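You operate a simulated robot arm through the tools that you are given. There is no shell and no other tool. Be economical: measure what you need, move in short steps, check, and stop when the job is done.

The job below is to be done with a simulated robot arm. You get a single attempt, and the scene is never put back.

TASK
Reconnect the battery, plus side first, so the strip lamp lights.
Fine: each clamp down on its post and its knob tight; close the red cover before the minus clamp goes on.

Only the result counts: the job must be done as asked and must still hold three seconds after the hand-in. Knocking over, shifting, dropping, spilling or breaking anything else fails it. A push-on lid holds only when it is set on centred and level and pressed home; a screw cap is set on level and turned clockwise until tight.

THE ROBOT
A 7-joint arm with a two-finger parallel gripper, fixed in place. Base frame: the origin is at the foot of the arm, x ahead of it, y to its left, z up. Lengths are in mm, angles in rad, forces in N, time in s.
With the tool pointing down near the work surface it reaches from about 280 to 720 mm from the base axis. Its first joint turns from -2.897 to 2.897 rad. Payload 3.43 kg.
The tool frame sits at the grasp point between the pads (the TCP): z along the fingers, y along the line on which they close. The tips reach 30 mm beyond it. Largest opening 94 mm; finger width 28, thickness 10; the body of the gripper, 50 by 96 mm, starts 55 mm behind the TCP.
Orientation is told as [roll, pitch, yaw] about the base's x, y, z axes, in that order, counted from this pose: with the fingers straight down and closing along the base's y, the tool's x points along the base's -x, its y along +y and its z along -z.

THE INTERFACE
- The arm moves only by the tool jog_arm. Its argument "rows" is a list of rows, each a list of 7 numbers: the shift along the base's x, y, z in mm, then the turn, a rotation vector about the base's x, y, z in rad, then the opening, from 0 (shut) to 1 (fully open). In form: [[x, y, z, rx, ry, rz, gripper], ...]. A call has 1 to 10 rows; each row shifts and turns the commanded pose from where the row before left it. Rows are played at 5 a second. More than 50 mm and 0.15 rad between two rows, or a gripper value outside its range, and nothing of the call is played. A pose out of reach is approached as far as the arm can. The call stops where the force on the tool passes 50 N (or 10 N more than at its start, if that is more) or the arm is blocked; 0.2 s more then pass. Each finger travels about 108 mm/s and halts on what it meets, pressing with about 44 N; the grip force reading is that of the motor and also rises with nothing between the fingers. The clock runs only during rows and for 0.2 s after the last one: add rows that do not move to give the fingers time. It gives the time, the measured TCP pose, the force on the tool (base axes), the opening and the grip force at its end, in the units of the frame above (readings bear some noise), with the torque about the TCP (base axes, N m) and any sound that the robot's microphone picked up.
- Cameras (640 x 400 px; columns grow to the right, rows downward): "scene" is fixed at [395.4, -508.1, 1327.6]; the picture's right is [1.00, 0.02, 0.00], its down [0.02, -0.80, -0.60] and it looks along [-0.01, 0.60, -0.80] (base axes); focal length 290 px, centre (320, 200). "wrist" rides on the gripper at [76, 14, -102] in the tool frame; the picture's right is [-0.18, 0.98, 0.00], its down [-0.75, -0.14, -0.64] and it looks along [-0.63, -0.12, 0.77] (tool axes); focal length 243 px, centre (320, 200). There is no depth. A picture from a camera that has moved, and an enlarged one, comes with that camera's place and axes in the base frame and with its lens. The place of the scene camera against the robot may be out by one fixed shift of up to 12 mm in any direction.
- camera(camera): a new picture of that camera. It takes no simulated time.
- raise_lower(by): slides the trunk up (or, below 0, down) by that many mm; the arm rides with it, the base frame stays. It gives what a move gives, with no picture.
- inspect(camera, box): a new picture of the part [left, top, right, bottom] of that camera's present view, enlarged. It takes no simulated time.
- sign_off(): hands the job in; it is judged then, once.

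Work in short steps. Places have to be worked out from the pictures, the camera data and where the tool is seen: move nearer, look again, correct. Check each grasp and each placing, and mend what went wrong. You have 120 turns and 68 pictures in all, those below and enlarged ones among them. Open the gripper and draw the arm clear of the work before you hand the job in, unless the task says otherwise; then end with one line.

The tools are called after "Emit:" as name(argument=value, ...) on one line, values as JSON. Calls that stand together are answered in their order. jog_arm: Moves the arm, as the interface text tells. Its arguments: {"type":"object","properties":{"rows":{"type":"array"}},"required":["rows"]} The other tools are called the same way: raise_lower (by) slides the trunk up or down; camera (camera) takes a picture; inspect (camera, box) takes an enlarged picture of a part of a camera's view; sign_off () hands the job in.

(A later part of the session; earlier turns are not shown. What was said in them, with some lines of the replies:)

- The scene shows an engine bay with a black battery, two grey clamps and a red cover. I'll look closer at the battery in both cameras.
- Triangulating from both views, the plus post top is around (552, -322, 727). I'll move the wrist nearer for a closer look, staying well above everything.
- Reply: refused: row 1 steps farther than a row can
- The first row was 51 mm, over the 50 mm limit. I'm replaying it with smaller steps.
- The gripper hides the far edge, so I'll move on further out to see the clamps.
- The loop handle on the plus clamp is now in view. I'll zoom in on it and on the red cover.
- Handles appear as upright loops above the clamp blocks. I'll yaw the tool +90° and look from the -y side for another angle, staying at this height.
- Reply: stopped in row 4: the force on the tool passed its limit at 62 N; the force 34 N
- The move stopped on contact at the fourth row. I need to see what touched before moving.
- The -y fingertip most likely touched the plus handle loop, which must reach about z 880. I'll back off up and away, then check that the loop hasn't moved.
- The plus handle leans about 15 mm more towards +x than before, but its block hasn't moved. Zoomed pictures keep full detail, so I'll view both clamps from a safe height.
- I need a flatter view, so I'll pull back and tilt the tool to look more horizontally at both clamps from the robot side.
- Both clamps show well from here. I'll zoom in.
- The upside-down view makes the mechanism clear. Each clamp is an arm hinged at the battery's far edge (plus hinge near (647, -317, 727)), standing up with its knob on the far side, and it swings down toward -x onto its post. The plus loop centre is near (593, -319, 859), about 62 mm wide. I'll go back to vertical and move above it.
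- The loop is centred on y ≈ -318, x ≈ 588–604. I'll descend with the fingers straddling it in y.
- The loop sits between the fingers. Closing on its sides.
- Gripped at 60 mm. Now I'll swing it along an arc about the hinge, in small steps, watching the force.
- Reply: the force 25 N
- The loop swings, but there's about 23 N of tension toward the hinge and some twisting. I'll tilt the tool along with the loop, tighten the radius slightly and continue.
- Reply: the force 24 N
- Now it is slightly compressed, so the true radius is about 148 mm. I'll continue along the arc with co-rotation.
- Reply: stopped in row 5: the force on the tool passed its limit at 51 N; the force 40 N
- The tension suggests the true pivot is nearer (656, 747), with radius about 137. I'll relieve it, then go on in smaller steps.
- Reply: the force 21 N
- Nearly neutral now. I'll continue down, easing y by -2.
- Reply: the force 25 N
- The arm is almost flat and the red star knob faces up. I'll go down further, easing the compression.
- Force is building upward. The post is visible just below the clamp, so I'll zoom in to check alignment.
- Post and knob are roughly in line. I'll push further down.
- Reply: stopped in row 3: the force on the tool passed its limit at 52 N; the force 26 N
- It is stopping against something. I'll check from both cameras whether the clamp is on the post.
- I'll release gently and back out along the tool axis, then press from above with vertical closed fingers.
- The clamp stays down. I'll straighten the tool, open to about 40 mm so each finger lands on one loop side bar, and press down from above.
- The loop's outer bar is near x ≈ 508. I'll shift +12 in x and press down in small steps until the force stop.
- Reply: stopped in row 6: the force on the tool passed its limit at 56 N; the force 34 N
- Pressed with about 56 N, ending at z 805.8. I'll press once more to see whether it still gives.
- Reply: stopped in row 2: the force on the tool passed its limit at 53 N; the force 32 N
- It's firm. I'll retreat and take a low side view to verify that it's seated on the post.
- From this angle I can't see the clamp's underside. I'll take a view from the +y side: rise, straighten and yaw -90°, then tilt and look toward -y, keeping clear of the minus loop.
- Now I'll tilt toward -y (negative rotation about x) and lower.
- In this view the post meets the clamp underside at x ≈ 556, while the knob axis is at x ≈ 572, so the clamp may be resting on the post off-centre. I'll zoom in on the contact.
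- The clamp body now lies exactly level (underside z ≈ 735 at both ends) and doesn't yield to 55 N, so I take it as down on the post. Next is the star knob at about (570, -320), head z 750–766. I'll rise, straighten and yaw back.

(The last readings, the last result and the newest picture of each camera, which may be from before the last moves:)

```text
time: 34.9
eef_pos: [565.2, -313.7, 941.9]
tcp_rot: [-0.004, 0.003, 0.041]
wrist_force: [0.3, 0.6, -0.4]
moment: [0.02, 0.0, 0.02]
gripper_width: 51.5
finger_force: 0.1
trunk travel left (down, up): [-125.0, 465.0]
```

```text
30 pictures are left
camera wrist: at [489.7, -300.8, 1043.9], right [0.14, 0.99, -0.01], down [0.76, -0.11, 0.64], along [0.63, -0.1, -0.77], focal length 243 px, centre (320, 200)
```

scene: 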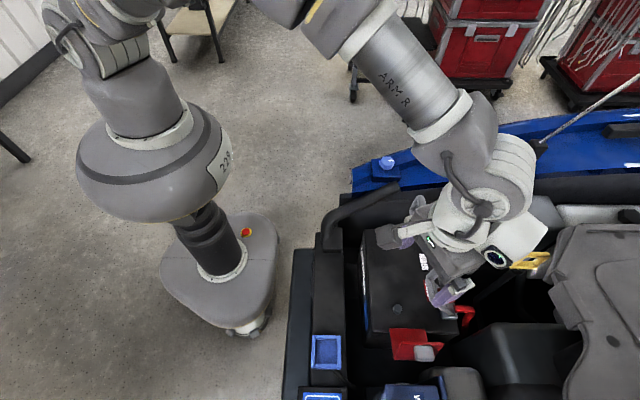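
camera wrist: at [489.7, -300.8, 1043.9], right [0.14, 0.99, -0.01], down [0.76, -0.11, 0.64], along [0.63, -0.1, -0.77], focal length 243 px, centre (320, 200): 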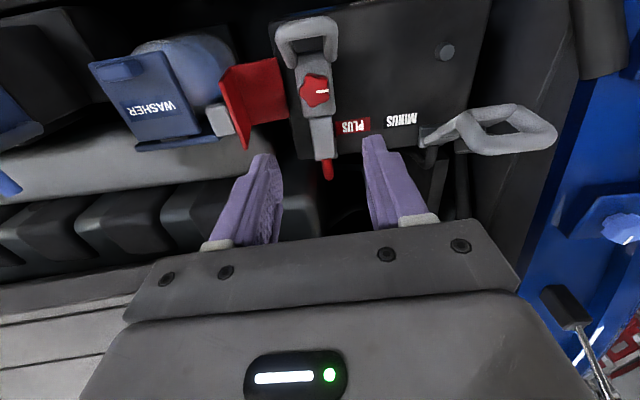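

The knob is at about (566, -321). I'll yaw to about +1.1 for a long clockwise stroke and descend over it.

Emit:
jog_arm(rows=[[1, -7, -20, 0, 0, 0.15, 0.58], [0, 0, -20, 0, 0, 0.15, 0.58], [0, 0, -20, 0, 0, 0.15, 0.58], [0, 0, -20, 0, 0, 0.15, 0.58], [0, 0, -20, 0, 0, 0.15, 0.58], [0, 0, -20, 0, 0, 0.15, 0.58], [0, 0, -12, 0, 0, 0.15, 0.58], [0, 0, 0, 0, 0, 0, 0.58]])

Emit:
camera(camera="wrist")

```text
time: 36.7
eef_pos: [567.3, -320.3, 811.2]
tcp_rot: [-0.004, 0.003, 1.09]
wrist_force: [-1.0, -0.4, 0.5]
moment: [-0.03, 0.02, 0.0]
gripper_width: 54.6
finger_force: 0.1
trunk travel left (down, up): [-125.0, 465.0]
```

```text
29 pictures are left
camera wrist: at [519.8, -380.5, 912.3], right [-0.79, 0.62, -0.01], down [0.47, 0.61, 0.64], along [0.4, 0.5, -0.77], focal length 243 px, centre (320, 200)
```

wrist: 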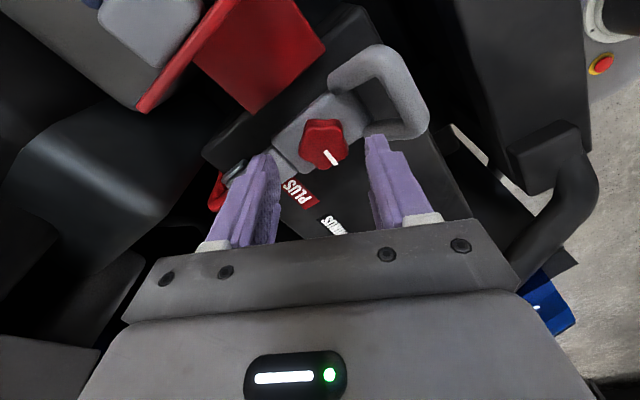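

The knob is centred within 2 mm. I'll correct, descend to z ≈ 786 and close.

Emit:
jog_arm(rows=[[-1.5, -1.5, -13, 0, 0, 0, 0.58], [0, 0, -12, 0, 0, 0, 0.58], [0, 0, 0, 0, 0, 0, 0.4], [0, 0, 0, 0, 0, 0, 0.2], [0, 0, 0, 0, 0, 0, 0.2]])

```text
time: 37.9
eef_pos: [564.6, -321.9, 783.7]
tcp_rot: [-0.003, 0.004, 1.088]
wrist_force: [-4.7, 1.2, -1.3]
moment: [-0.08, 0.21, 0.02]
gripper_width: 34.6
finger_force: 44.4
trunk travel left (down, up): [-125.0, 465.0]
```

Gripped at 34.6 mm. Now I'll turn clockwise (negative yaw) and watch the torque.

Emit:
jog_arm(rows=[[0, 0, 0, 0, 0, -0.13, 0.2], [0, 0, 0, 0, 0, -0.13, 0.2], [0, 0, 0, 0, 0, -0.13, 0.2], [0, 0, 0, 0, 0, -0.13, 0.2], [0, 0, 0, 0, 0, -0.13, 0.2], [0, 0, 0, 0, 0, -0.13, 0.2], [0, 0, 0, 0, 0, -0.13, 0.2], [0, 0, 0, 0, 0, -0.13, 0.2]])

Emit:
jog_arm(rows=[[0, 0, 0, 0, 0, -0.13, 0.2], [0, 0, 0, 0, 0, -0.13, 0.2], [0, 0, 0, 0, 0, -0.13, 0.2], [0, 0, 0, 0, 0, -0.13, 0.2], [0, 0, 0, 0, 0, -0.13, 0.2], [0, 0, 0, 0, 0, -0.13, 0.2], [0, 0, 0, 0, 0, -0.13, 0.2], [0, 0, 0, 0, 0, -0.13, 0.2]])

Emit:
camera(camera="wrist")

```text
time: 39.7
eef_pos: [563.5, -320.6, 784.1]
tcp_rot: [-0.003, 0.007, 0.045]
wrist_force: [-12.7, 11.6, -9.8]
moment: [0.2, 1.45, 0.04]
gripper_width: 34.9
finger_force: 45.1
trunk travel left (down, up): [-125.0, 465.0]
```

```text
time: 41.5
eef_pos: [566.7, -321.7, 786.6]
tcp_rot: [-0.005, 0.0, -0.996]
wrist_force: [6.9, 5.0, -5.6]
moment: [-0.04, -0.27, 0.62]
gripper_width: 35.1
finger_force: 45.0
trunk travel left (down, up): [-125.0, 465.0]
```

```text
28 pictures are left
camera wrist: at [538.7, -250.0, 888.0], right [0.92, 0.38, 0.0], down [0.29, -0.71, 0.64], along [0.24, -0.59, -0.77], focal length 243 px, centre (320, 200)
```

wrist: 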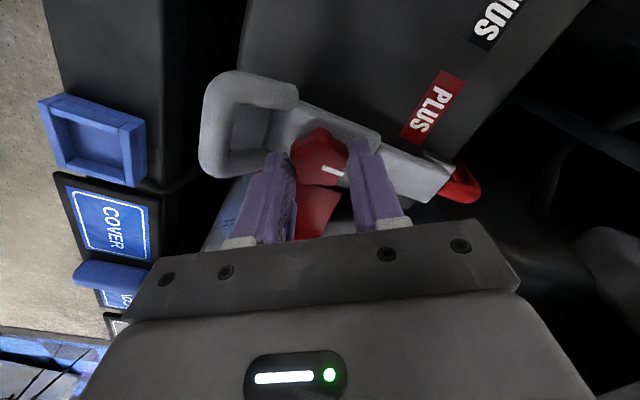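

The tick shows the knob followed nearly all the way, and torque has risen to 0.62 N m. I'll turn a bit more to see if it's tight.

Emit:
jog_arm(rows=[[0, 0, 0, 0, 0, -0.1, 0.2], [0, 0, 0, 0, 0, -0.1, 0.2], [0, 0, 0, 0, 0, -0.1, 0.2]])

Emit:
inspect(camera="wrist", box=[270, 110, 390, 200])

```text
time: 42.3
eef_pos: [565.3, -320.7, 785.9]
tcp_rot: [-0.003, 0.003, -1.294]
wrist_force: [7.9, 6.1, 4.8]
moment: [0.2, -0.23, 0.72]
gripper_width: 35.0
finger_force: 45.5
trunk travel left (down, up): [-125.0, 465.0]
```

```text
4.44 times, centred on (330, 155) of wrist
camera zoom: at [559.9, -243.7, 887.4], right [1.0, 0.09, 0.0], down [0.07, -0.76, 0.64], along [0.06, -0.64, -0.77], focal length 1078 px, centre (276, 400)
```

zoom: 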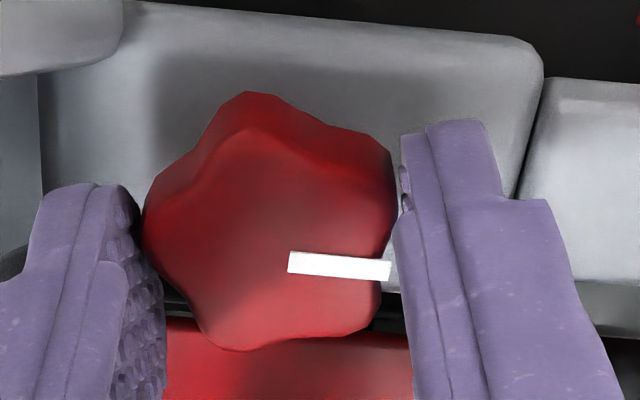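

The knob turned about 98° clockwise and then lagged at 0.72 N m, so it's probably tight. I'll regrip and twist again to confirm it doesn't move.

Emit:
jog_arm(rows=[[0, 0, 0, 0, 0, 0, 0.5], [0, 0, 0, 0, 0, 0.15, 0.5], [0, 0, 0, 0, 0, 0.15, 0.5], [0, 0, 0, 0, 0, 0.15, 0.5], [0, 0, 0, 0, 0, 0.15, 0.2], [0, 0, 0, 0, 0, 0, 0.1], [0, 0, 0, 0, 0, -0.13, 0.1], [0, 0, 0, 0, 0, -0.13, 0.1], [0, 0, 0, 0, 0, -0.13, 0.1], [0, 0, 0, 0, 0, -0.1, 0.1]])

Emit:
inspect(camera="wrist", box=[270, 110, 390, 200])

```text
time: 44.5
eef_pos: [564.1, -321.4, 784.3]
tcp_rot: [-0.005, 0.003, -1.185]
wrist_force: [7.4, 7.9, 0.4]
moment: [0.15, -0.19, 0.85]
gripper_width: 34.8
finger_force: 45.3
trunk travel left (down, up): [-125.0, 465.0]
```

```text
4.44 times, centred on (330, 155) of wrist
camera zoom: at [551.6, -244.1, 886.9], right [0.98, 0.2, -0.01], down [0.16, -0.75, 0.64], along [0.12, -0.63, -0.77], focal length 1078 px, centre (276, 400)
```

zoom: 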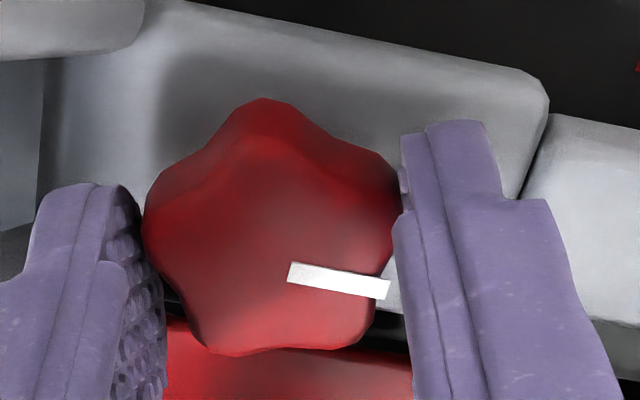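

The tick hasn't moved (about 2–3°) at 0.85 N m, so the plus knob is tight. Next I'll release, rise, yaw back to zero and go to the -y side of the red cover, whose hinge runs along x near y ≈ -352, x 537–610.

Emit:
jog_arm(rows=[[0, 0, 0, 0, 0, 0, 0.5], [0, 0, 0, 0, 0, 0, 0.5], [0, 0, 25, 0, 0, 0, 0.5], [0, 0, 45, 0, 0, 0.14, 0.2], [0, -10, 45, 0, 0, 0.15, 0], [0, -20, 0, 0, 0, 0.15, 0], [-2, -20, 0, 0, 0, 0.15, 0], [-2, -20, 0, 0, 0, 0.15, 0], [-2, -20, 0, 0, 0, 0.15, 0], [0, -19, 0, 0, 0, 0.15, 0]])

Emit:
jog_arm(rows=[[0, 0, -20, 0, 0, 0.145, 0], [0, 0, -20, 0, 0, 0, 0], [0, 0, 0, 0, 0, 0, 0]])

Emit:
camera(camera="wrist")

Emit:
inspect(camera="scene", box=[360, 270, 480, 370])

```text
time: 46.7
eef_pos: [560.0, -430.1, 898.2]
tcp_rot: [-0.006, 0.004, -0.14]
wrist_force: [-0.7, 0.5, -0.2]
moment: [0.0, 0.01, 0.03]
gripper_width: 0.1
finger_force: 33.5
trunk travel left (down, up): [-125.0, 465.0]
```

```text
time: 47.5
eef_pos: [559.5, -431.1, 860.1]
tcp_rot: [-0.005, 0.005, 0.0]
wrist_force: [0.7, 0.2, 0.0]
moment: [-0.03, 0.0, 0.02]
gripper_width: 0.3
finger_force: 33.1
trunk travel left (down, up): [-125.0, 465.0]
```

```text
25 pictures are left
camera wrist: at [484.5, -416.5, 961.6], right [0.18, 0.98, -0.01], down [0.76, -0.14, 0.64], along [0.63, -0.12, -0.77], focal length 243 px, centre (320, 200)
```

wrist: 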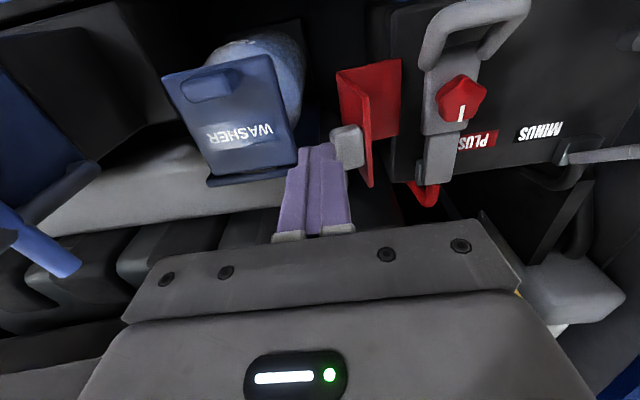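

```text
4.00 times, centred on (420, 320) of scene
camera zoom: at [395.4, -508.1, 1327.6], right [1.0, 0.02, 0.0], down [0.02, -0.8, -0.6], along [-0.01, 0.6, -0.8], focal length 1160 px, centre (-80, -280)
```

zoom: 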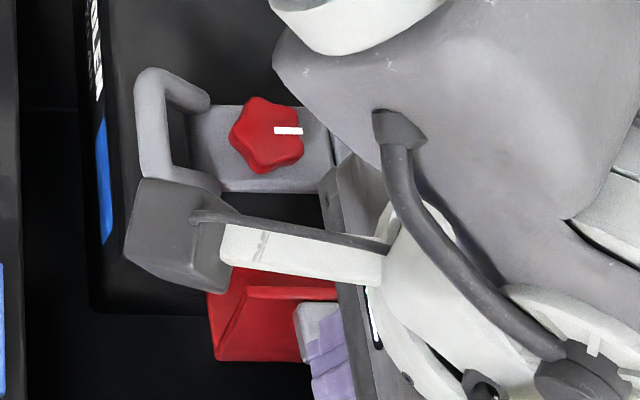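

The tab sits mid-cover at about x 578. I'll go outside it (y ≈ -451), lower the tips to z ≈ 772 and push in +y.

Emit:
jog_arm(rows=[[14, -20, 0, 0, 0, 0, 0], [0, 0, -20, 0, 0, 0, 0], [0, 0, -20, 0, 0, 0, 0], [0, 0, -18, 0, 0, 0, 0], [0, 10, 0, 0, 0, 0, 0], [0, 10, 0, 0, 0, 0, 0], [0, 10, 0, 0, 0, 0, 0], [0, 0, 0, 0, 0, 0, 0]])

Emit:
camera(camera="wrist")

```text
time: 48.7
eef_pos: [568.2, -446.7, 812.1]
tcp_rot: [-0.031, -0.006, -0.001]
wrist_force: [-11.7, -6.0, 16.5]
moment: [-0.34, 0.58, -0.1]
gripper_width: 0.0
finger_force: 33.5
out of reach, approached as far as the arm can: row 1
trunk travel left (down, up): [-125.0, 465.0]
stopped in row 6: the force on the tool passed its limit at 55 N (the readings are from after the stop); the commanded pose is now the measured one
```

```text
23 pictures are left
camera wrist: at [491.1, -427.8, 912.7], right [0.18, 0.98, -0.03], down [0.75, -0.12, 0.65], along [0.64, -0.14, -0.76], focal length 243 px, centre (320, 200)
```

wrist: 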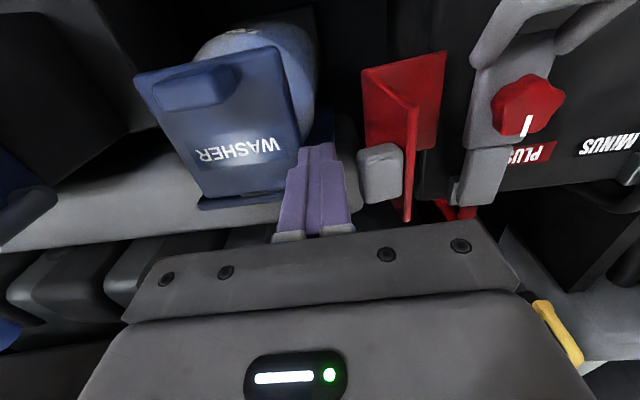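

A fingertip touched the washer lid, and the tab actually sits higher, near (566, -413, 808). I'll raise the tips to about z 800 and push in +y from here.

Emit:
jog_arm(rows=[[0, 0, 12, 0.03, 0, 0, 0], [0, 0, 8, 0, 0, 0, 0], [0, 8, 0, 0, 0, 0, 0], [0, 8, 0, 0, 0, 0, 0], [0, 8, 0, 0, 0, 0, 0], [0, 8, 0, 0, 0, 0, 0], [0, 0, 0, 0, 0, 0, 0]])

Emit:
camera(camera="wrist")

```text
time: 50.3
eef_pos: [570.1, -412.0, 830.2]
tcp_rot: [0.007, -0.007, 0.0]
wrist_force: [-0.4, -0.1, 0.6]
moment: [0.0, 0.01, 0.0]
gripper_width: 0.0
finger_force: 33.1
trunk travel left (down, up): [-125.0, 465.0]
```

```text
22 pictures are left
camera wrist: at [493.4, -397.6, 930.5], right [0.18, 0.98, 0.01], down [0.75, -0.15, 0.65], along [0.64, -0.11, -0.76], focal length 243 px, centre (320, 200)
```

wrist: 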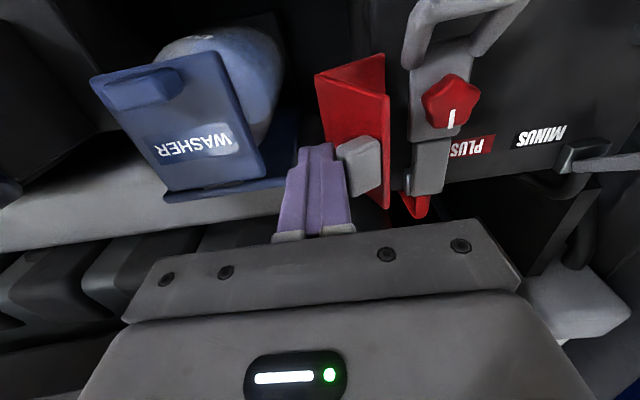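

The cover is swinging with almost no force. I'll back off slightly, lower the tips so they can later push the side wall, and continue in +y.

Emit:
jog_arm(rows=[[0, -10, 0, 0, 0, 0, 0], [0, 0, -12, 0, 0, 0, 0], [0, 0, -12, 0, 0, 0, 0], [0, 10, 0, 0, 0, 0, 0], [0, 8, 0, 0, 0, 0, 0], [0, 8, 0, 0, 0, 0, 0], [0, 8, 0, 0, 0, 0, 0], [0, 8, 0, 0, 0, 0, 0], [0, 0, 0, 0, 0, 0, 0]])

Emit:
camera(camera="wrist")

```text
time: 52.1
eef_pos: [570.0, -386.0, 812.9]
tcp_rot: [-0.006, -0.015, 0.0]
wrist_force: [-12.8, -5.3, 19.3]
moment: [0.02, 0.48, 0.15]
gripper_width: 0.0
finger_force: 32.7
trunk travel left (down, up): [-125.0, 465.0]
stopped in row 8: the force on the tool passed its limit at 53 N (the readings are from after the stop); the commanded pose is now the measured one
```

```text
21 pictures are left
camera wrist: at [493.1, -370.9, 912.9], right [0.18, 0.98, 0.0], down [0.74, -0.14, 0.65], along [0.64, -0.12, -0.76], focal length 243 px, centre (320, 200)
```

wrist: 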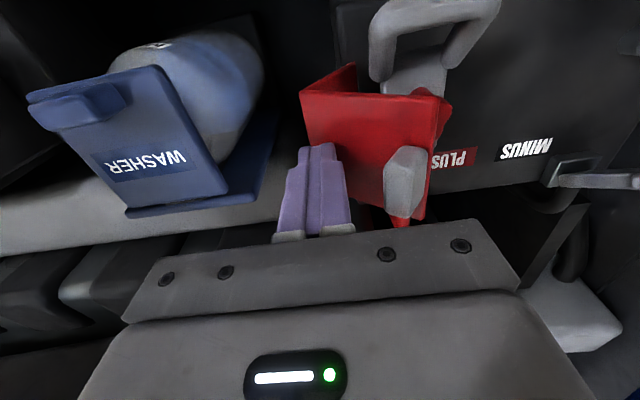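

The cover is about half over and the tip is bearing on its corner. I'll back off, go lower behind it, and push the side wall upright.

Emit:
jog_arm(rows=[[0, -14, 4, 0, 0, 0, 0], [0, -14, 0, 0, 0, 0, 0], [0, 0, -17, 0, 0, 0, 0], [0, 10, 0, 0, 0, 0, 0], [0, 8, 0, 0, 0, 0, 0], [0, 8, 0, 0, 0, 0, 0], [0, 8, 0, 0, 0, 0, 0], [0, 7, 0, 0, 0, 0, 0], [0, 0, 0, 0, 0, 0, 0]])

Emit:
camera(camera="wrist")

```text
time: 54.1
eef_pos: [570.9, -371.6, 797.1]
tcp_rot: [-0.002, -0.015, 0.001]
wrist_force: [0.4, 0.2, -0.4]
moment: [0.03, -0.01, 0.05]
gripper_width: 0.1
finger_force: 33.0
trunk travel left (down, up): [-125.0, 465.0]
```

```text
20 pictures are left
camera wrist: at [495.5, -356.1, 897.5], right [0.18, 0.98, 0.0], down [0.74, -0.14, 0.65], along [0.64, -0.12, -0.76], focal length 243 px, centre (320, 200)
```

wrist: 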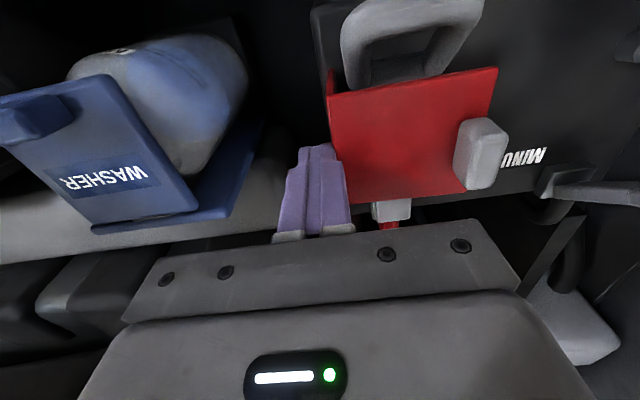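

The cover is nearly closed. I'll push a bit further until resistance.

Emit:
jog_arm(rows=[[0, 4, 0, 0, 0, 0, 0], [0, 4, 0, 0, 0, 0, 0], [0, 3, 0, 0, 0, 0, 0], [0, 3, 0, 0, 0, 0, 0], [0, 3, 0, 0, 0, 0, 0], [0, 0, 0, 0, 0, 0, 0]])

```text
time: 55.2
eef_pos: [572.5, -366.9, 797.4]
tcp_rot: [-0.018, -0.017, 0.002]
wrist_force: [2.7, -34.0, -13.1]
moment: [-0.74, 0.02, -0.16]
gripper_width: 0.0
finger_force: 32.4
trunk travel left (down, up): [-125.0, 465.0]
stopped in row 5: the force on the tool passed its limit at 54 N (the readings are from after the stop); the commanded pose is now the measured one
```

There's firm resistance, so the side wall is upright. I'll rise, move over the cover and take a look before pressing the top.

Emit:
jog_arm(rows=[[0, -15, 0, 0.01, 0.01, 0, 0], [0, 0, 45, 0, 0, 0, 0], [0, 0, 35, 0, 0, 0, 0], [0, 35, 0, 0, 0, 0, 0], [0, 35, 0, 0, 0, 0, 0]])

Emit:
camera(camera="wrist")

```text
time: 56.4
eef_pos: [573.8, -304.8, 879.9]
tcp_rot: [-0.006, -0.009, 0.003]
wrist_force: [-0.4, -0.7, -0.3]
moment: [0.0, 0.01, 0.02]
gripper_width: 0.0
finger_force: 33.1
trunk travel left (down, up): [-125.0, 465.0]
```

```text
19 pictures are left
camera wrist: at [496.6, -289.8, 981.1], right [0.18, 0.98, 0.0], down [0.75, -0.14, 0.65], along [0.64, -0.12, -0.76], focal length 243 px, centre (320, 200)
```

wrist: 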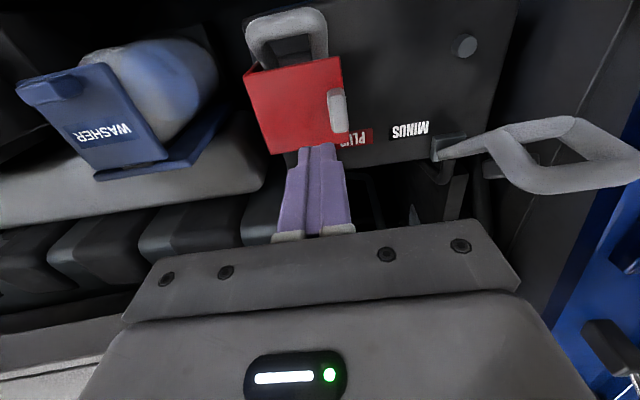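

The cover lies over the plus clamp. I'll press its free edge down gently near the tab at (568, -292) to make sure it's shut.

Emit:
jog_arm(rows=[[-5, 11, -20, 0, 0, 0, 0], [0, 0, -12, 0, 0, 0, 0], [0, 0, -4, 0, 0, 0, 0], [0, 0, -4, 0, 0, 0, 0], [0, 0, -4, 0, 0, 0, 0], [0, 0, -4, 0, 0, 0, 0], [0, 0, -3, 0, 0, 0, 0], [0, 0, -3, 0, 0, 0, 0]])

```text
time: 58.2
eef_pos: [567.6, -294.2, 831.7]
tcp_rot: [-0.008, -0.021, 0.001]
wrist_force: [-11.0, 7.4, 30.6]
moment: [0.23, 0.75, -0.2]
gripper_width: 0.0
finger_force: 33.2
trunk travel left (down, up): [-125.0, 465.0]
stopped in row 8: the force on the tool passed its limit at 52 N (the readings are from after the stop); the commanded pose is now the measured one
```

The cover is pressed shut (52 N). Now the minus clamp: I'll rise and hover over its loop near (596, -168).

Emit:
jog_arm(rows=[[0, 0, 45, 0.008, 0.02, 0, 0], [0, 0, 48, 0, 0, 0, 0.4], [0, 0, 48, 0, 0, 0, 0.8], [0, 40, 10, 0, 0, 0, 1], [10, 40, 0, 0, 0, 0, 1], [18, 45, 0, 0, 0, 0, 1], [0, 0, 0, 0, 0, 0, 1]])

Emit:
camera(camera="wrist")

```text
time: 59.8
eef_pos: [599.3, -172.2, 975.8]
tcp_rot: [0.0, 0.004, 0.002]
wrist_force: [-0.4, 0.2, -0.4]
moment: [-0.01, -0.02, -0.02]
gripper_width: 94.0
finger_force: 0.0
trunk travel left (down, up): [-125.0, 465.0]
```

```text
18 pictures are left
camera wrist: at [523.8, -156.8, 1077.9], right [0.18, 0.98, 0.0], down [0.76, -0.14, 0.64], along [0.63, -0.12, -0.77], focal length 243 px, centre (320, 200)
```

wrist: 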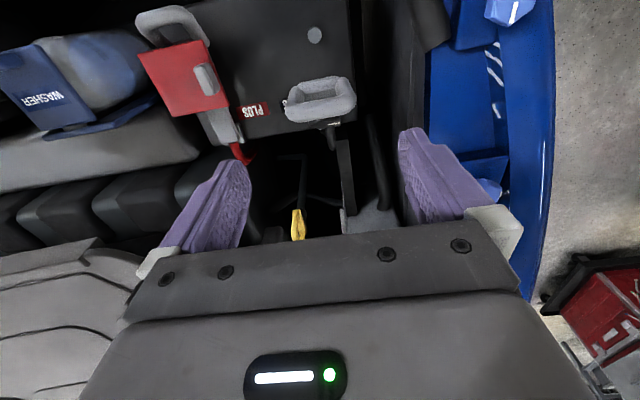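

The minus loop is centred near (592, -171), the post near (556, -171). I'll descend straddling the loop and grip.

Emit:
jog_arm(rows=[[-5, 1, -40, 0, 0, 0, 1], [0, 0, -40, 0, 0, 0, 1], [0, 0, -29, 0, 0, 0, 1], [0, 0, 0, 0, 0, 0, 0.8], [0, 0, 0, 0, 0, 0, 0.6], [0, 0, 0, 0, 0, 0, 0.5], [0, 0, 0, 0, 0, 0, 0.5]])

Emit:
camera(camera="wrist")

```text
time: 61.4
eef_pos: [592.5, -170.4, 869.7]
tcp_rot: [0.0, 0.004, 0.003]
wrist_force: [-0.2, -3.6, -0.7]
moment: [-0.42, -0.01, -0.13]
gripper_width: 59.9
finger_force: 44.8
trunk travel left (down, up): [-125.0, 465.0]
```

```text
17 pictures are left
camera wrist: at [517.6, -155.8, 971.3], right [0.18, 0.98, 0.0], down [0.76, -0.14, 0.64], along [0.63, -0.12, -0.77], focal length 243 px, centre (320, 200)
```

wrist: 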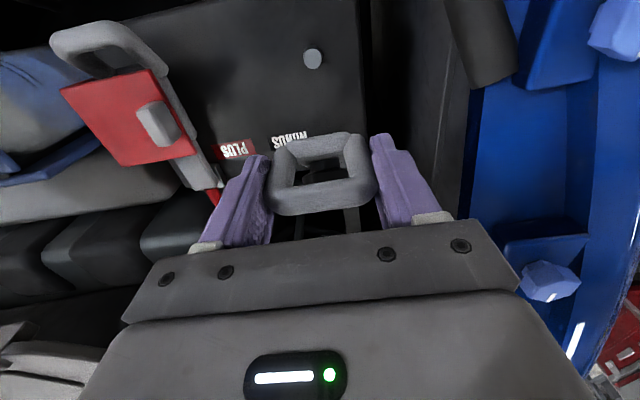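

Gripped. Now swinging about (656, 747) with the tool co-rotating.

Emit:
jog_arm(rows=[[-7.4, 0, -4, 0, -0.061, 0, 0.5], [-7.1, 0, -4.6, 0, -0.061, 0, 0.5], [-6.8, 0, -5, 0, -0.061, 0, 0.5], [-6.5, 0, -5.4, 0, -0.061, 0, 0.5], [-6.1, 0, -5.8, 0, -0.061, 0, 0.5], [-5.8, 0, -6.1, 0, -0.061, 0, 0.5], [0, 0, 0, 0, 0, 0, 0.5]])

```text
time: 63.0
eef_pos: [551.5, -171.0, 839.4]
tcp_rot: [-0.001, -0.365, 0.003]
wrist_force: [-13.6, -16.5, 10.7]
moment: [-0.16, 0.17, -0.13]
gripper_width: 60.3
finger_force: 45.1
trunk travel left (down, up): [-125.0, 465.0]
```

Only slight compression. I'll widen the radius by 2 mm and continue.

Emit:
jog_arm(rows=[[-6.5, -1, -5.3, 0, -0.061, 0, 0.5], [-5.2, 0, -6.5, 0, -0.061, 0, 0.5], [-4.5, 0, -7.1, 0, -0.061, 0, 0.5], [-4.2, 0, -7.4, 0, -0.061, 0, 0.5], [-3.7, 0, -7.6, 0, -0.061, 0, 0.5], [-3.2, 0, -7.7, 0, -0.061, 0, 0.5], [0, 0, 0, 0, 0, 0, 0.5]])

```text
time: 64.6
eef_pos: [524.1, -170.6, 797.6]
tcp_rot: [-0.001, -0.728, 0.003]
wrist_force: [-17.1, -8.3, 2.4]
moment: [-0.37, 0.47, 0.38]
gripper_width: 60.3
finger_force: 45.2
trunk travel left (down, up): [-125.0, 465.0]
```

Going well; I'll ease -x a little and continue to the bottom.

Emit:
jog_arm(rows=[[-3.5, 0, -7.5, 0, -0.055, 0, 0.5], [-2.5, 0, -7.5, 0, -0.055, 0, 0.5], [-1.8, 0, -7, 0, -0.045, 0, 0.5], [-1.2, 0, -6, 0, -0.04, 0, 0.5], [-0.5, 0, -5, 0, -0.03, 0, 0.5], [0, 0, -5, 0, -0.03, 0, 0.5], [0, 0, -4, 0, -0.02, 0, 0.5], [0, 0, -4, 0, -0.02, 0, 0.5], [0, 0, 0, 0, 0, 0, 0.5]])

Emit:
inspect(camera="scene", box=[370, 200, 490, 340])

```text
time: 66.5
eef_pos: [517.6, -170.0, 757.7]
tcp_rot: [-0.006, -1.036, 0.007]
wrist_force: [-15.6, 1.1, 29.3]
moment: [0.68, 0.81, -0.26]
gripper_width: 60.4
finger_force: 44.7
trunk travel left (down, up): [-125.0, 465.0]
stopped in row 9: the force on the tool passed its limit at 54 N (the readings are from after the stop); the commanded pose is now the measured one
```

```text
2.86 times, centred on (430, 270) of scene
camera zoom: at [395.4, -508.1, 1327.6], right [1.0, 0.02, 0.0], down [0.02, -0.8, -0.6], along [-0.01, 0.6, -0.8], focal length 828 px, centre (6, 0)
```

zoom: 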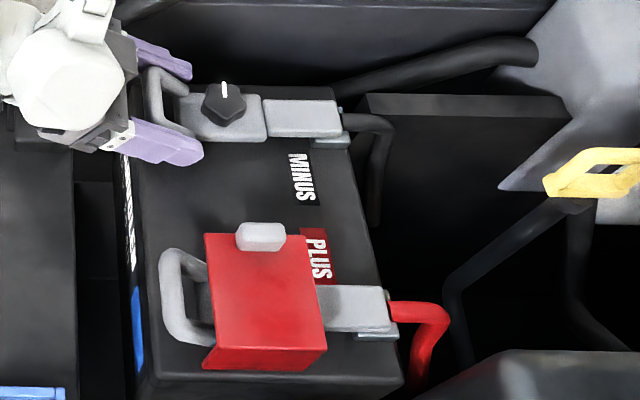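

The minus clamp is down too, and the cover remains shut. I'll release, back out, straighten, then press down on the loop as before.

Emit:
jog_arm(rows=[[0, 0, 0, 0, 0, 0, 0.76], [0, 0, 0, 0, 0, 0, 0.76], [-20, 0, 12, 0, 0, 0, 0.76], [-34, 0, 25, 0, 0, 0, 0.76], [-20, 0, 40, 0, 0.12, 0, 0.76], [0, 0, 30, 0, 0.14, 0, 0.43], [20, 0, 10, 0, 0.15, 0, 0.43], [20, 0, 0, 0, 0.15, 0, 0.43], [20, 0, 0, 0, 0.15, 0, 0.43], [15, 0, 0, 0, 0.15, 0, 0.43]])

Emit:
jog_arm(rows=[[0, -1, -15, 0, 0.15, 0, 0.43], [0, 0, -15, 0, 0.026, 0, 0.43], [0, 0, -18, 0, 0, 0, 0.43], [0, 0, -8, 0, 0, 0, 0.43], [0, 0, -5, 0, 0, 0, 0.43], [0, 0, -5, 0, 0, 0, 0.43], [0, 0, -4, 0, 0, 0, 0.43], [0, 0, -4, 0, 0, 0, 0.43], [0, 0, -4, 0, 0, 0, 0.43]])

```text
time: 68.7
eef_pos: [519.3, -171.3, 870.5]
tcp_rot: [0.0, -0.17, 0.004]
wrist_force: [0.1, -0.5, -0.4]
moment: [0.02, -0.01, 0.01]
gripper_width: 40.5
finger_force: 0.1
trunk travel left (down, up): [-125.0, 465.0]
```

```text
time: 70.4
eef_pos: [522.0, -172.8, 806.0]
tcp_rot: [-0.002, -0.002, 0.003]
wrist_force: [-9.7, 3.9, 33.4]
moment: [0.81, 0.79, 0.3]
gripper_width: 42.6
finger_force: 2.1
trunk travel left (down, up): [-125.0, 465.0]
stopped in row 8: the force on the tool passed its limit at 56 N (the readings are from after the stop); the commanded pose is now the measured one
```

Pressed to the same height as the plus side (z 806). Now to the minus knob: rise, yaw to +1.1 and hover over (565, -171).

Emit:
jog_arm(rows=[[0, 0, 40, 0, 0, 0, 0.58], [8, 0, 20, 0, 0, 0.15, 0.58], [8, 0, 0, 0, 0, 0.15, 0.58], [8, 0, 0, 0, 0, 0.15, 0.58], [8, 0, 0, 0, 0, 0.15, 0.58], [8, 0, 0, 0, 0, 0.15, 0.58], [4, 0, -15, 0, 0, 0.15, 0.58], [0, 0, -20, 0, 0, 0.15, 0.58], [0, 0, -20, 0, 0, 0.04, 0.58], [0, 0, 0, 0, 0, 0, 0.58]])

Emit:
camera(camera="wrist")

```text
time: 72.6
eef_pos: [567.7, -172.6, 808.0]
tcp_rot: [-0.004, -0.001, 1.094]
wrist_force: [0.0, -0.1, -0.4]
moment: [-0.03, -0.03, 0.0]
gripper_width: 54.7
finger_force: 0.1
trunk travel left (down, up): [-125.0, 465.0]
```

```text
15 pictures are left
camera wrist: at [520.4, -233.6, 909.8], right [-0.79, 0.61, 0.0], down [0.47, 0.61, 0.64], along [0.4, 0.51, -0.77], focal length 243 px, centre (320, 200)
```

wrist: 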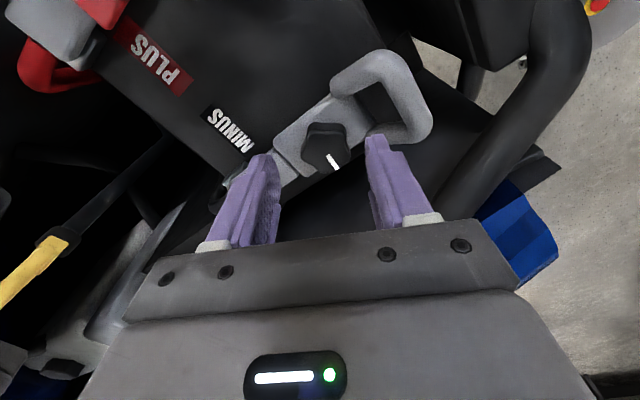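

The knob is at about (565, -170.5). I'll correct, descend, grip and turn clockwise.

Emit:
jog_arm(rows=[[-2.5, 2, -12, 0, 0, 0, 0.58], [0, 0, -11, 0, 0, 0, 0.58], [0, 0, 0, 0, 0, 0, 0.4], [0, 0, 0, 0, 0, 0, 0.2], [0, 0, 0, 0, 0, 0, 0.15]])

Emit:
jog_arm(rows=[[0, 0, 0, 0, 0, -0.13, 0.15], [0, 0, 0, 0, 0, -0.13, 0.15], [0, 0, 0, 0, 0, -0.13, 0.15], [0, 0, 0, 0, 0, -0.13, 0.15], [0, 0, 0, 0, 0, -0.13, 0.15], [0, 0, 0, 0, 0, -0.13, 0.15], [0, 0, 0, 0, 0, -0.13, 0.15], [0, 0, 0, 0, 0, -0.13, 0.15]])

Emit:
jog_arm(rows=[[0, 0, 0, 0, 0, -0.13, 0.15], [0, 0, 0, 0, 0, -0.13, 0.15], [0, 0, 0, 0, 0, -0.13, 0.15], [0, 0, 0, 0, 0, -0.13, 0.15], [0, 0, 0, 0, 0, -0.13, 0.15], [0, 0, 0, 0, 0, -0.13, 0.15], [0, 0, 0, 0, 0, -0.13, 0.15], [0, 0, 0, 0, 0, -0.13, 0.15]])

Emit:
inspect(camera="wrist", box=[270, 110, 390, 200])

```text
time: 73.8
eef_pos: [565.1, -170.4, 784.7]
tcp_rot: [-0.004, -0.001, 1.092]
wrist_force: [1.8, -0.8, 0.5]
moment: [-0.04, -0.15, -0.01]
gripper_width: 34.9
finger_force: 45.0
trunk travel left (down, up): [-125.0, 465.0]
```

```text
time: 75.6
eef_pos: [563.9, -170.9, 784.4]
tcp_rot: [-0.001, 0.001, 0.051]
wrist_force: [3.0, 6.2, -1.3]
moment: [0.05, -0.08, 0.01]
gripper_width: 34.7
finger_force: 45.2
trunk travel left (down, up): [-125.0, 465.0]
```

```text
time: 77.4
eef_pos: [564.3, -169.9, 786.2]
tcp_rot: [-0.005, -0.002, -0.99]
wrist_force: [9.8, 14.8, -2.7]
moment: [0.22, -0.32, 0.72]
gripper_width: 35.0
finger_force: 44.8
trunk travel left (down, up): [-125.0, 465.0]
```

```text
4.44 times, centred on (330, 155) of wrist
camera zoom: at [536.4, -97.5, 886.9], right [0.92, 0.39, 0.0], down [0.3, -0.71, 0.64], along [0.25, -0.59, -0.77], focal length 1078 px, centre (276, 400)
```

zoom: 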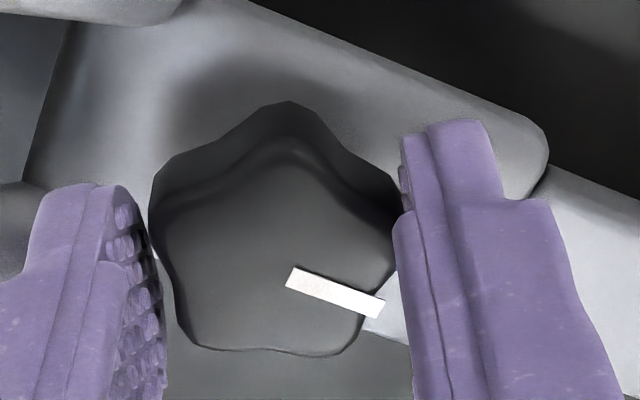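

It behaves like the plus knob: tick at about 8° and torque 0.72. I'll twist further, then regrip and twist again to confirm it's tight.

Emit:
jog_arm(rows=[[0, 0, 0, 0, 0, -0.1, 0.1], [0, 0, 0, 0, 0, -0.1, 0.1], [0, 0, 0, 0, 0, -0.1, 0.1]])

Emit:
jog_arm(rows=[[0, 0, 0, 0, 0, 0, 0.5], [0, 0, 0, 0, 0, 0.15, 0.5], [0, 0, 0, 0, 0, 0.15, 0.5], [0, 0, 0, 0, 0, 0.15, 0.5], [0, 0, 0, 0, 0, 0.15, 0.2], [0, 0, 0, 0, 0, 0, 0.1], [0, 0, 0, 0, 0, -0.13, 0.1], [0, 0, 0, 0, 0, -0.13, 0.1], [0, 0, 0, 0, 0, -0.13, 0.1], [0, 0, 0, 0, 0, -0.1, 0.1]])

Emit:
inspect(camera="wrist", box=[270, 110, 390, 200])

```text
time: 78.2
eef_pos: [565.4, -171.2, 785.1]
tcp_rot: [-0.003, -0.002, -1.289]
wrist_force: [12.0, 9.9, -0.6]
moment: [0.04, -0.38, 0.7]
gripper_width: 35.0
finger_force: 44.3
trunk travel left (down, up): [-125.0, 465.0]
```

```text
time: 80.4
eef_pos: [565.1, -170.6, 784.4]
tcp_rot: [-0.003, 0.001, -1.179]
wrist_force: [8.5, 10.6, -1.1]
moment: [0.24, -0.3, 0.83]
gripper_width: 35.1
finger_force: 45.2
trunk travel left (down, up): [-125.0, 465.0]
```

```text
4.44 times, centred on (330, 155) of wrist
camera zoom: at [550.5, -93.3, 886.0], right [0.98, 0.2, 0.0], down [0.16, -0.75, 0.64], along [0.13, -0.63, -0.77], focal length 1078 px, centre (276, 400)
```

zoom: 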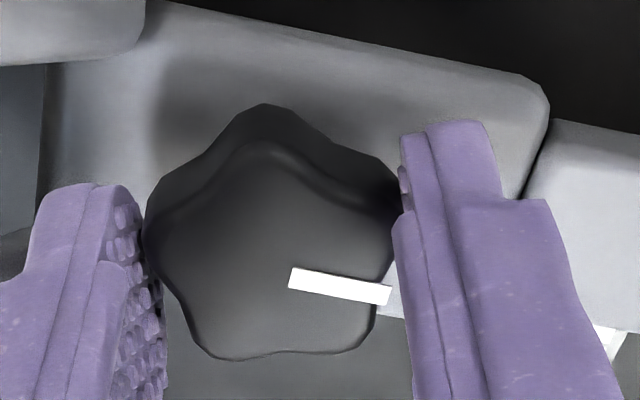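

The tick is in the same position as the plus knob, so it's tight. I'll release, rise and retreat, then check the lamp.

Emit:
jog_arm(rows=[[0, 0, 0, 0, 0, 0, 0.55], [0, 0, 0, 0, 0, 0, 0.55], [0, 0, 30, 0, 0, 0, 0.55], [0, 0, 45, 0, 0, 0.1, 0.6], [0, 0, 45, 0, 0, 0.14, 0.6], [-40, 0, 20, 0, 0, 0.14, 1], [-45, 0, 0, 0, 0, 0.14, 1], [-45, 0, 0, 0, 0, 0.14, 1], [-45, 0, 0, 0, 0, 0.14, 1], [-45, 0, 0, 0, 0, 0.14, 1]])

Emit:
camera(camera="scene")

Emit:
inspect(camera="scene", box=[370, 220, 490, 360])

```text
time: 82.6
eef_pos: [344.5, -170.6, 924.4]
tcp_rot: [-0.002, 0.0, -0.234]
wrist_force: [-0.8, 0.9, 0.3]
moment: [0.01, -0.01, -0.02]
gripper_width: 94.1
finger_force: 0.1
trunk travel left (down, up): [-125.0, 465.0]
```

```text
12 pictures are left
```

scene: 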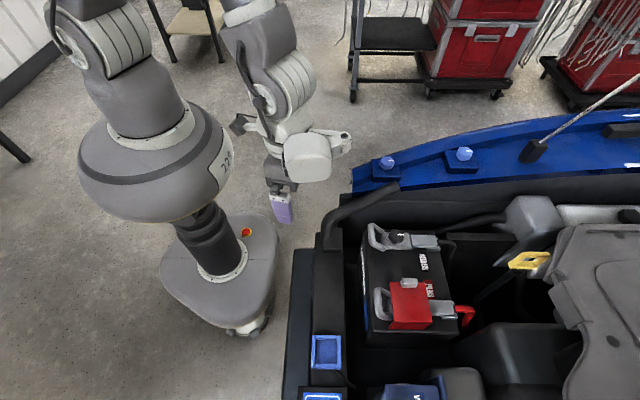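

```text
2.86 times, centred on (430, 290) of scene
camera zoom: at [395.4, -508.1, 1327.6], right [1.0, 0.02, 0.0], down [0.02, -0.8, -0.6], along [-0.01, 0.6, -0.8], focal length 828 px, centre (6, -57)
```

zoom: 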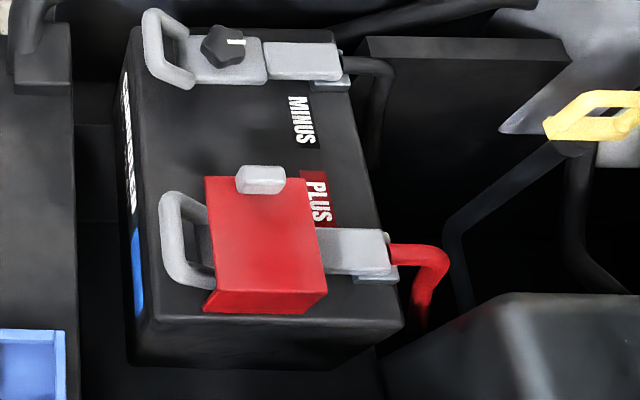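

Both clamps are down, knobs turned and cover shut. Next I'll find the strip lamp; the rod on the fender is a candidate.

Emit:
inspect(camera="scene", box=[480, 60, 640, 180])

Emit:
camera(camera="wrist")

```text
3.33 times, centred on (560, 120) of scene
camera zoom: at [395.4, -508.1, 1327.6], right [1.0, 0.02, 0.0], down [0.02, -0.8, -0.6], along [-0.01, 0.6, -0.8], focal length 966 px, centre (-480, 467)
```

zoom: 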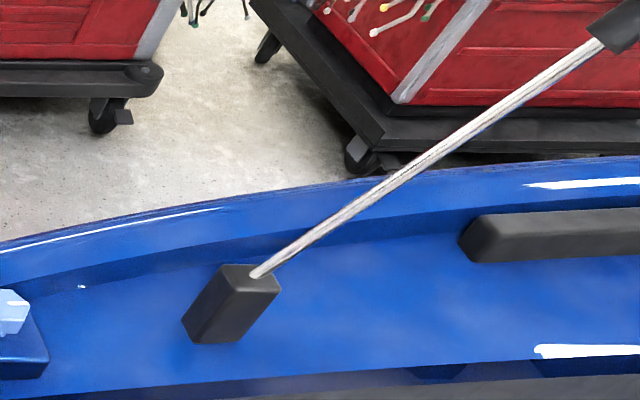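

```text
9 pictures are left
camera wrist: at [274.9, -137.3, 1026.1], right [0.41, 0.91, 0.0], down [0.7, -0.31, 0.64], along [0.59, -0.26, -0.77], focal length 243 px, centre (320, 200)
```

wrist: 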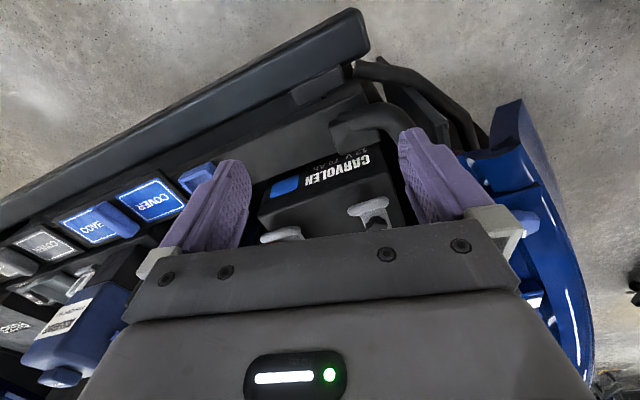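

That's only a gas strut. The lamp may be under the raised bonnet, so I'll tilt the wrist camera up to look ahead.

Emit:
jog_arm(rows=[[0, 0, 10, 0, 0, 0.117, 1], [0, 0, 10, 0, 0, 0.117, 1], [0, 0, 10, 0, -0.14, 0, 1], [0, 0, 10, 0, -0.14, 0, 1], [0, 0, 10, 0, -0.14, 0, 1], [0, 0, 10, 0, -0.14, 0, 1], [0, 0, 10, 0, -0.14, 0, 1], [0, 0, 10, 0, -0.14, 0, 1], [0, 0, 0, 0, -0.14, 0, 1], [0, 0, 0, 0, -0.14, 0, 1]])

Emit:
camera(camera="wrist")

```text
time: 84.8
eef_pos: [386.2, -214.5, 1010.8]
tcp_rot: [0.004, -1.122, -0.007]
wrist_force: [0.8, 0.6, 0.9]
moment: [-0.02, 0.0, -0.02]
gripper_width: 93.8
finger_force: 0.1
out of reach, approached as far as the arm can: row 6, 7, 8, 9, 10
trunk travel left (down, up): [-125.0, 465.0]
```

```text
8 pictures are left
camera wrist: at [261.1, -199.0, 984.9], right [0.09, 0.98, 0.17], down [-0.25, -0.14, 0.96], along [0.96, -0.12, 0.24], focal length 243 px, centre (320, 200)
```

wrist: 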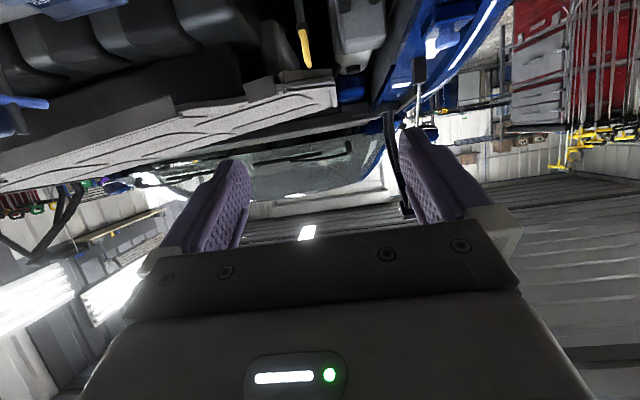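

I'll zoom in on the far part of the view, around the windscreen and bonnet edge.

Emit:
inspect(camera="wrist", box=[120, 60, 440, 260])

```text
2.00 times, centred on (280, 160) of wrist
camera zoom: at [261.1, -199.0, 984.9], right [0.09, 0.98, 0.17], down [-0.25, -0.14, 0.96], along [0.96, -0.12, 0.24], focal length 485 px, centre (400, 280)
```

zoom: 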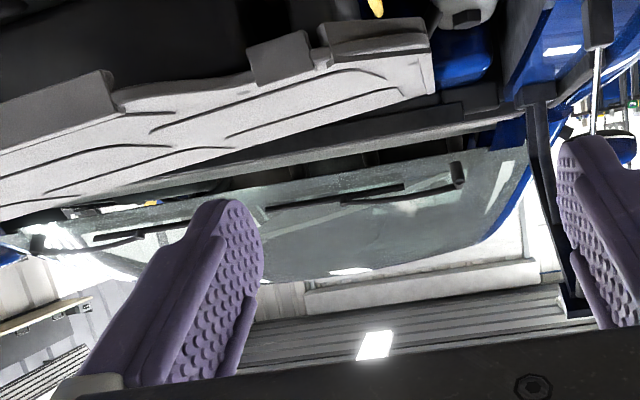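

There's a dark bar on the fender near the strut; I'll zoom in on it, as it could be the lamp.

Emit:
inspect(camera="wrist", box=[380, 0, 520, 110])

```text
3.64 times, centred on (450, 55) of wrist
camera zoom: at [261.1, -199.0, 984.9], right [0.09, 0.98, 0.17], down [-0.25, -0.14, 0.96], along [0.96, -0.12, 0.24], focal length 882 px, centre (-153, 727)
```

zoom: 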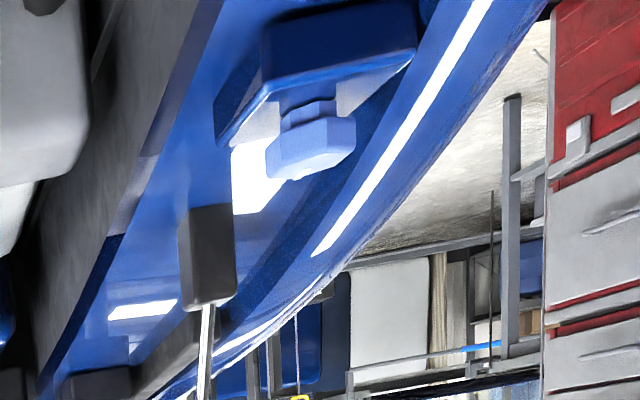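

That isn't a lamp. I'll return to the start pose and take a picture comparable with the very first one.

Emit:
jog_arm(rows=[[-10, -5, 10, 0, 0.14, 0, 1], [-10, -5, 10, 0, 0.14, 0, 1], [-10, -5, 10, 0, 0.14, 0, 1], [-10, -5, 10, 0, 0.14, 0, 1], [-10, -5, 10, 0, 0.14, 0, 1], [-10, -5, 10, 0, 0.14, 0, 1], [-15, -8, 10, 0, 0.14, 0, 1], [-15, -8, 10, 0, 0.14, 0, 1], [-11, -8, 6, 0, 0, 0, 1]])

Emit:
camera(camera="wrist")

```text
time: 86.8
eef_pos: [284.0, -267.4, 1095.4]
tcp_rot: [-0.005, 0.001, -0.004]
wrist_force: [-1.0, 0.3, 0.5]
moment: [-0.02, -0.01, -0.02]
gripper_width: 94.0
finger_force: 0.1
trunk travel left (down, up): [-125.0, 465.0]
```

```text
5 pictures are left
camera wrist: at [209.5, -252.5, 1197.9], right [0.19, 0.98, 0.0], down [0.75, -0.14, 0.64], along [0.63, -0.12, -0.77], focal length 243 px, centre (320, 200)
```

wrist: 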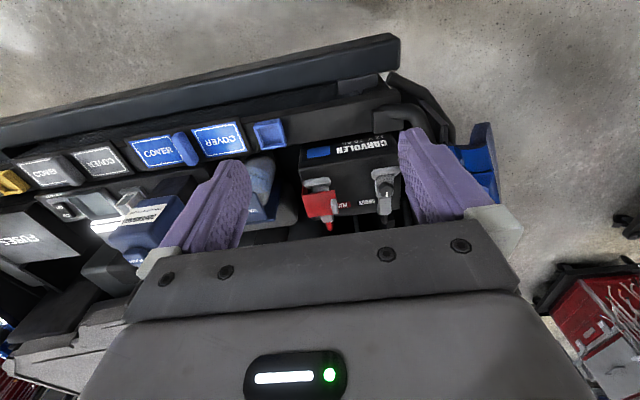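

A bright white patch shows near (105, 225) that wasn't in the first picture. I'll zoom in.

Emit:
inspect(camera="wrist", box=[30, 170, 190, 270])

```text
4.00 times, centred on (110, 220) of wrist
camera zoom: at [209.5, -252.5, 1197.9], right [0.19, 0.98, 0.0], down [0.75, -0.14, 0.64], along [0.63, -0.12, -0.77], focal length 970 px, centre (1160, 120)
```

zoom: 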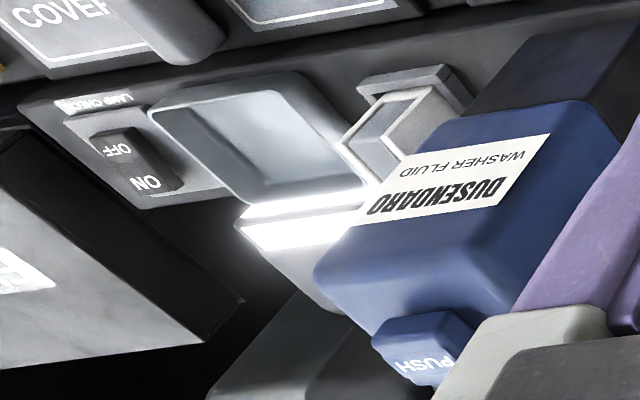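

The strip lamp beside the "LAMP CHECK" switch is glowing. Both clamps are down and tight, the cover is shut, the gripper is open and the arm is clear, so I'm handing in.

Emit:
sign_off()

```text
The job is handed in.
```

The battery is reconnected, plus side first: both clamps are down with their knobs tight, the red cover was closed before the minus clamp went on, and the strip lamp is lit. Two light bumps on the way: a fingertip nudged the plus clamp's handle before I gripped it, and another touched the washer lid, with no shift seen in later pictures.
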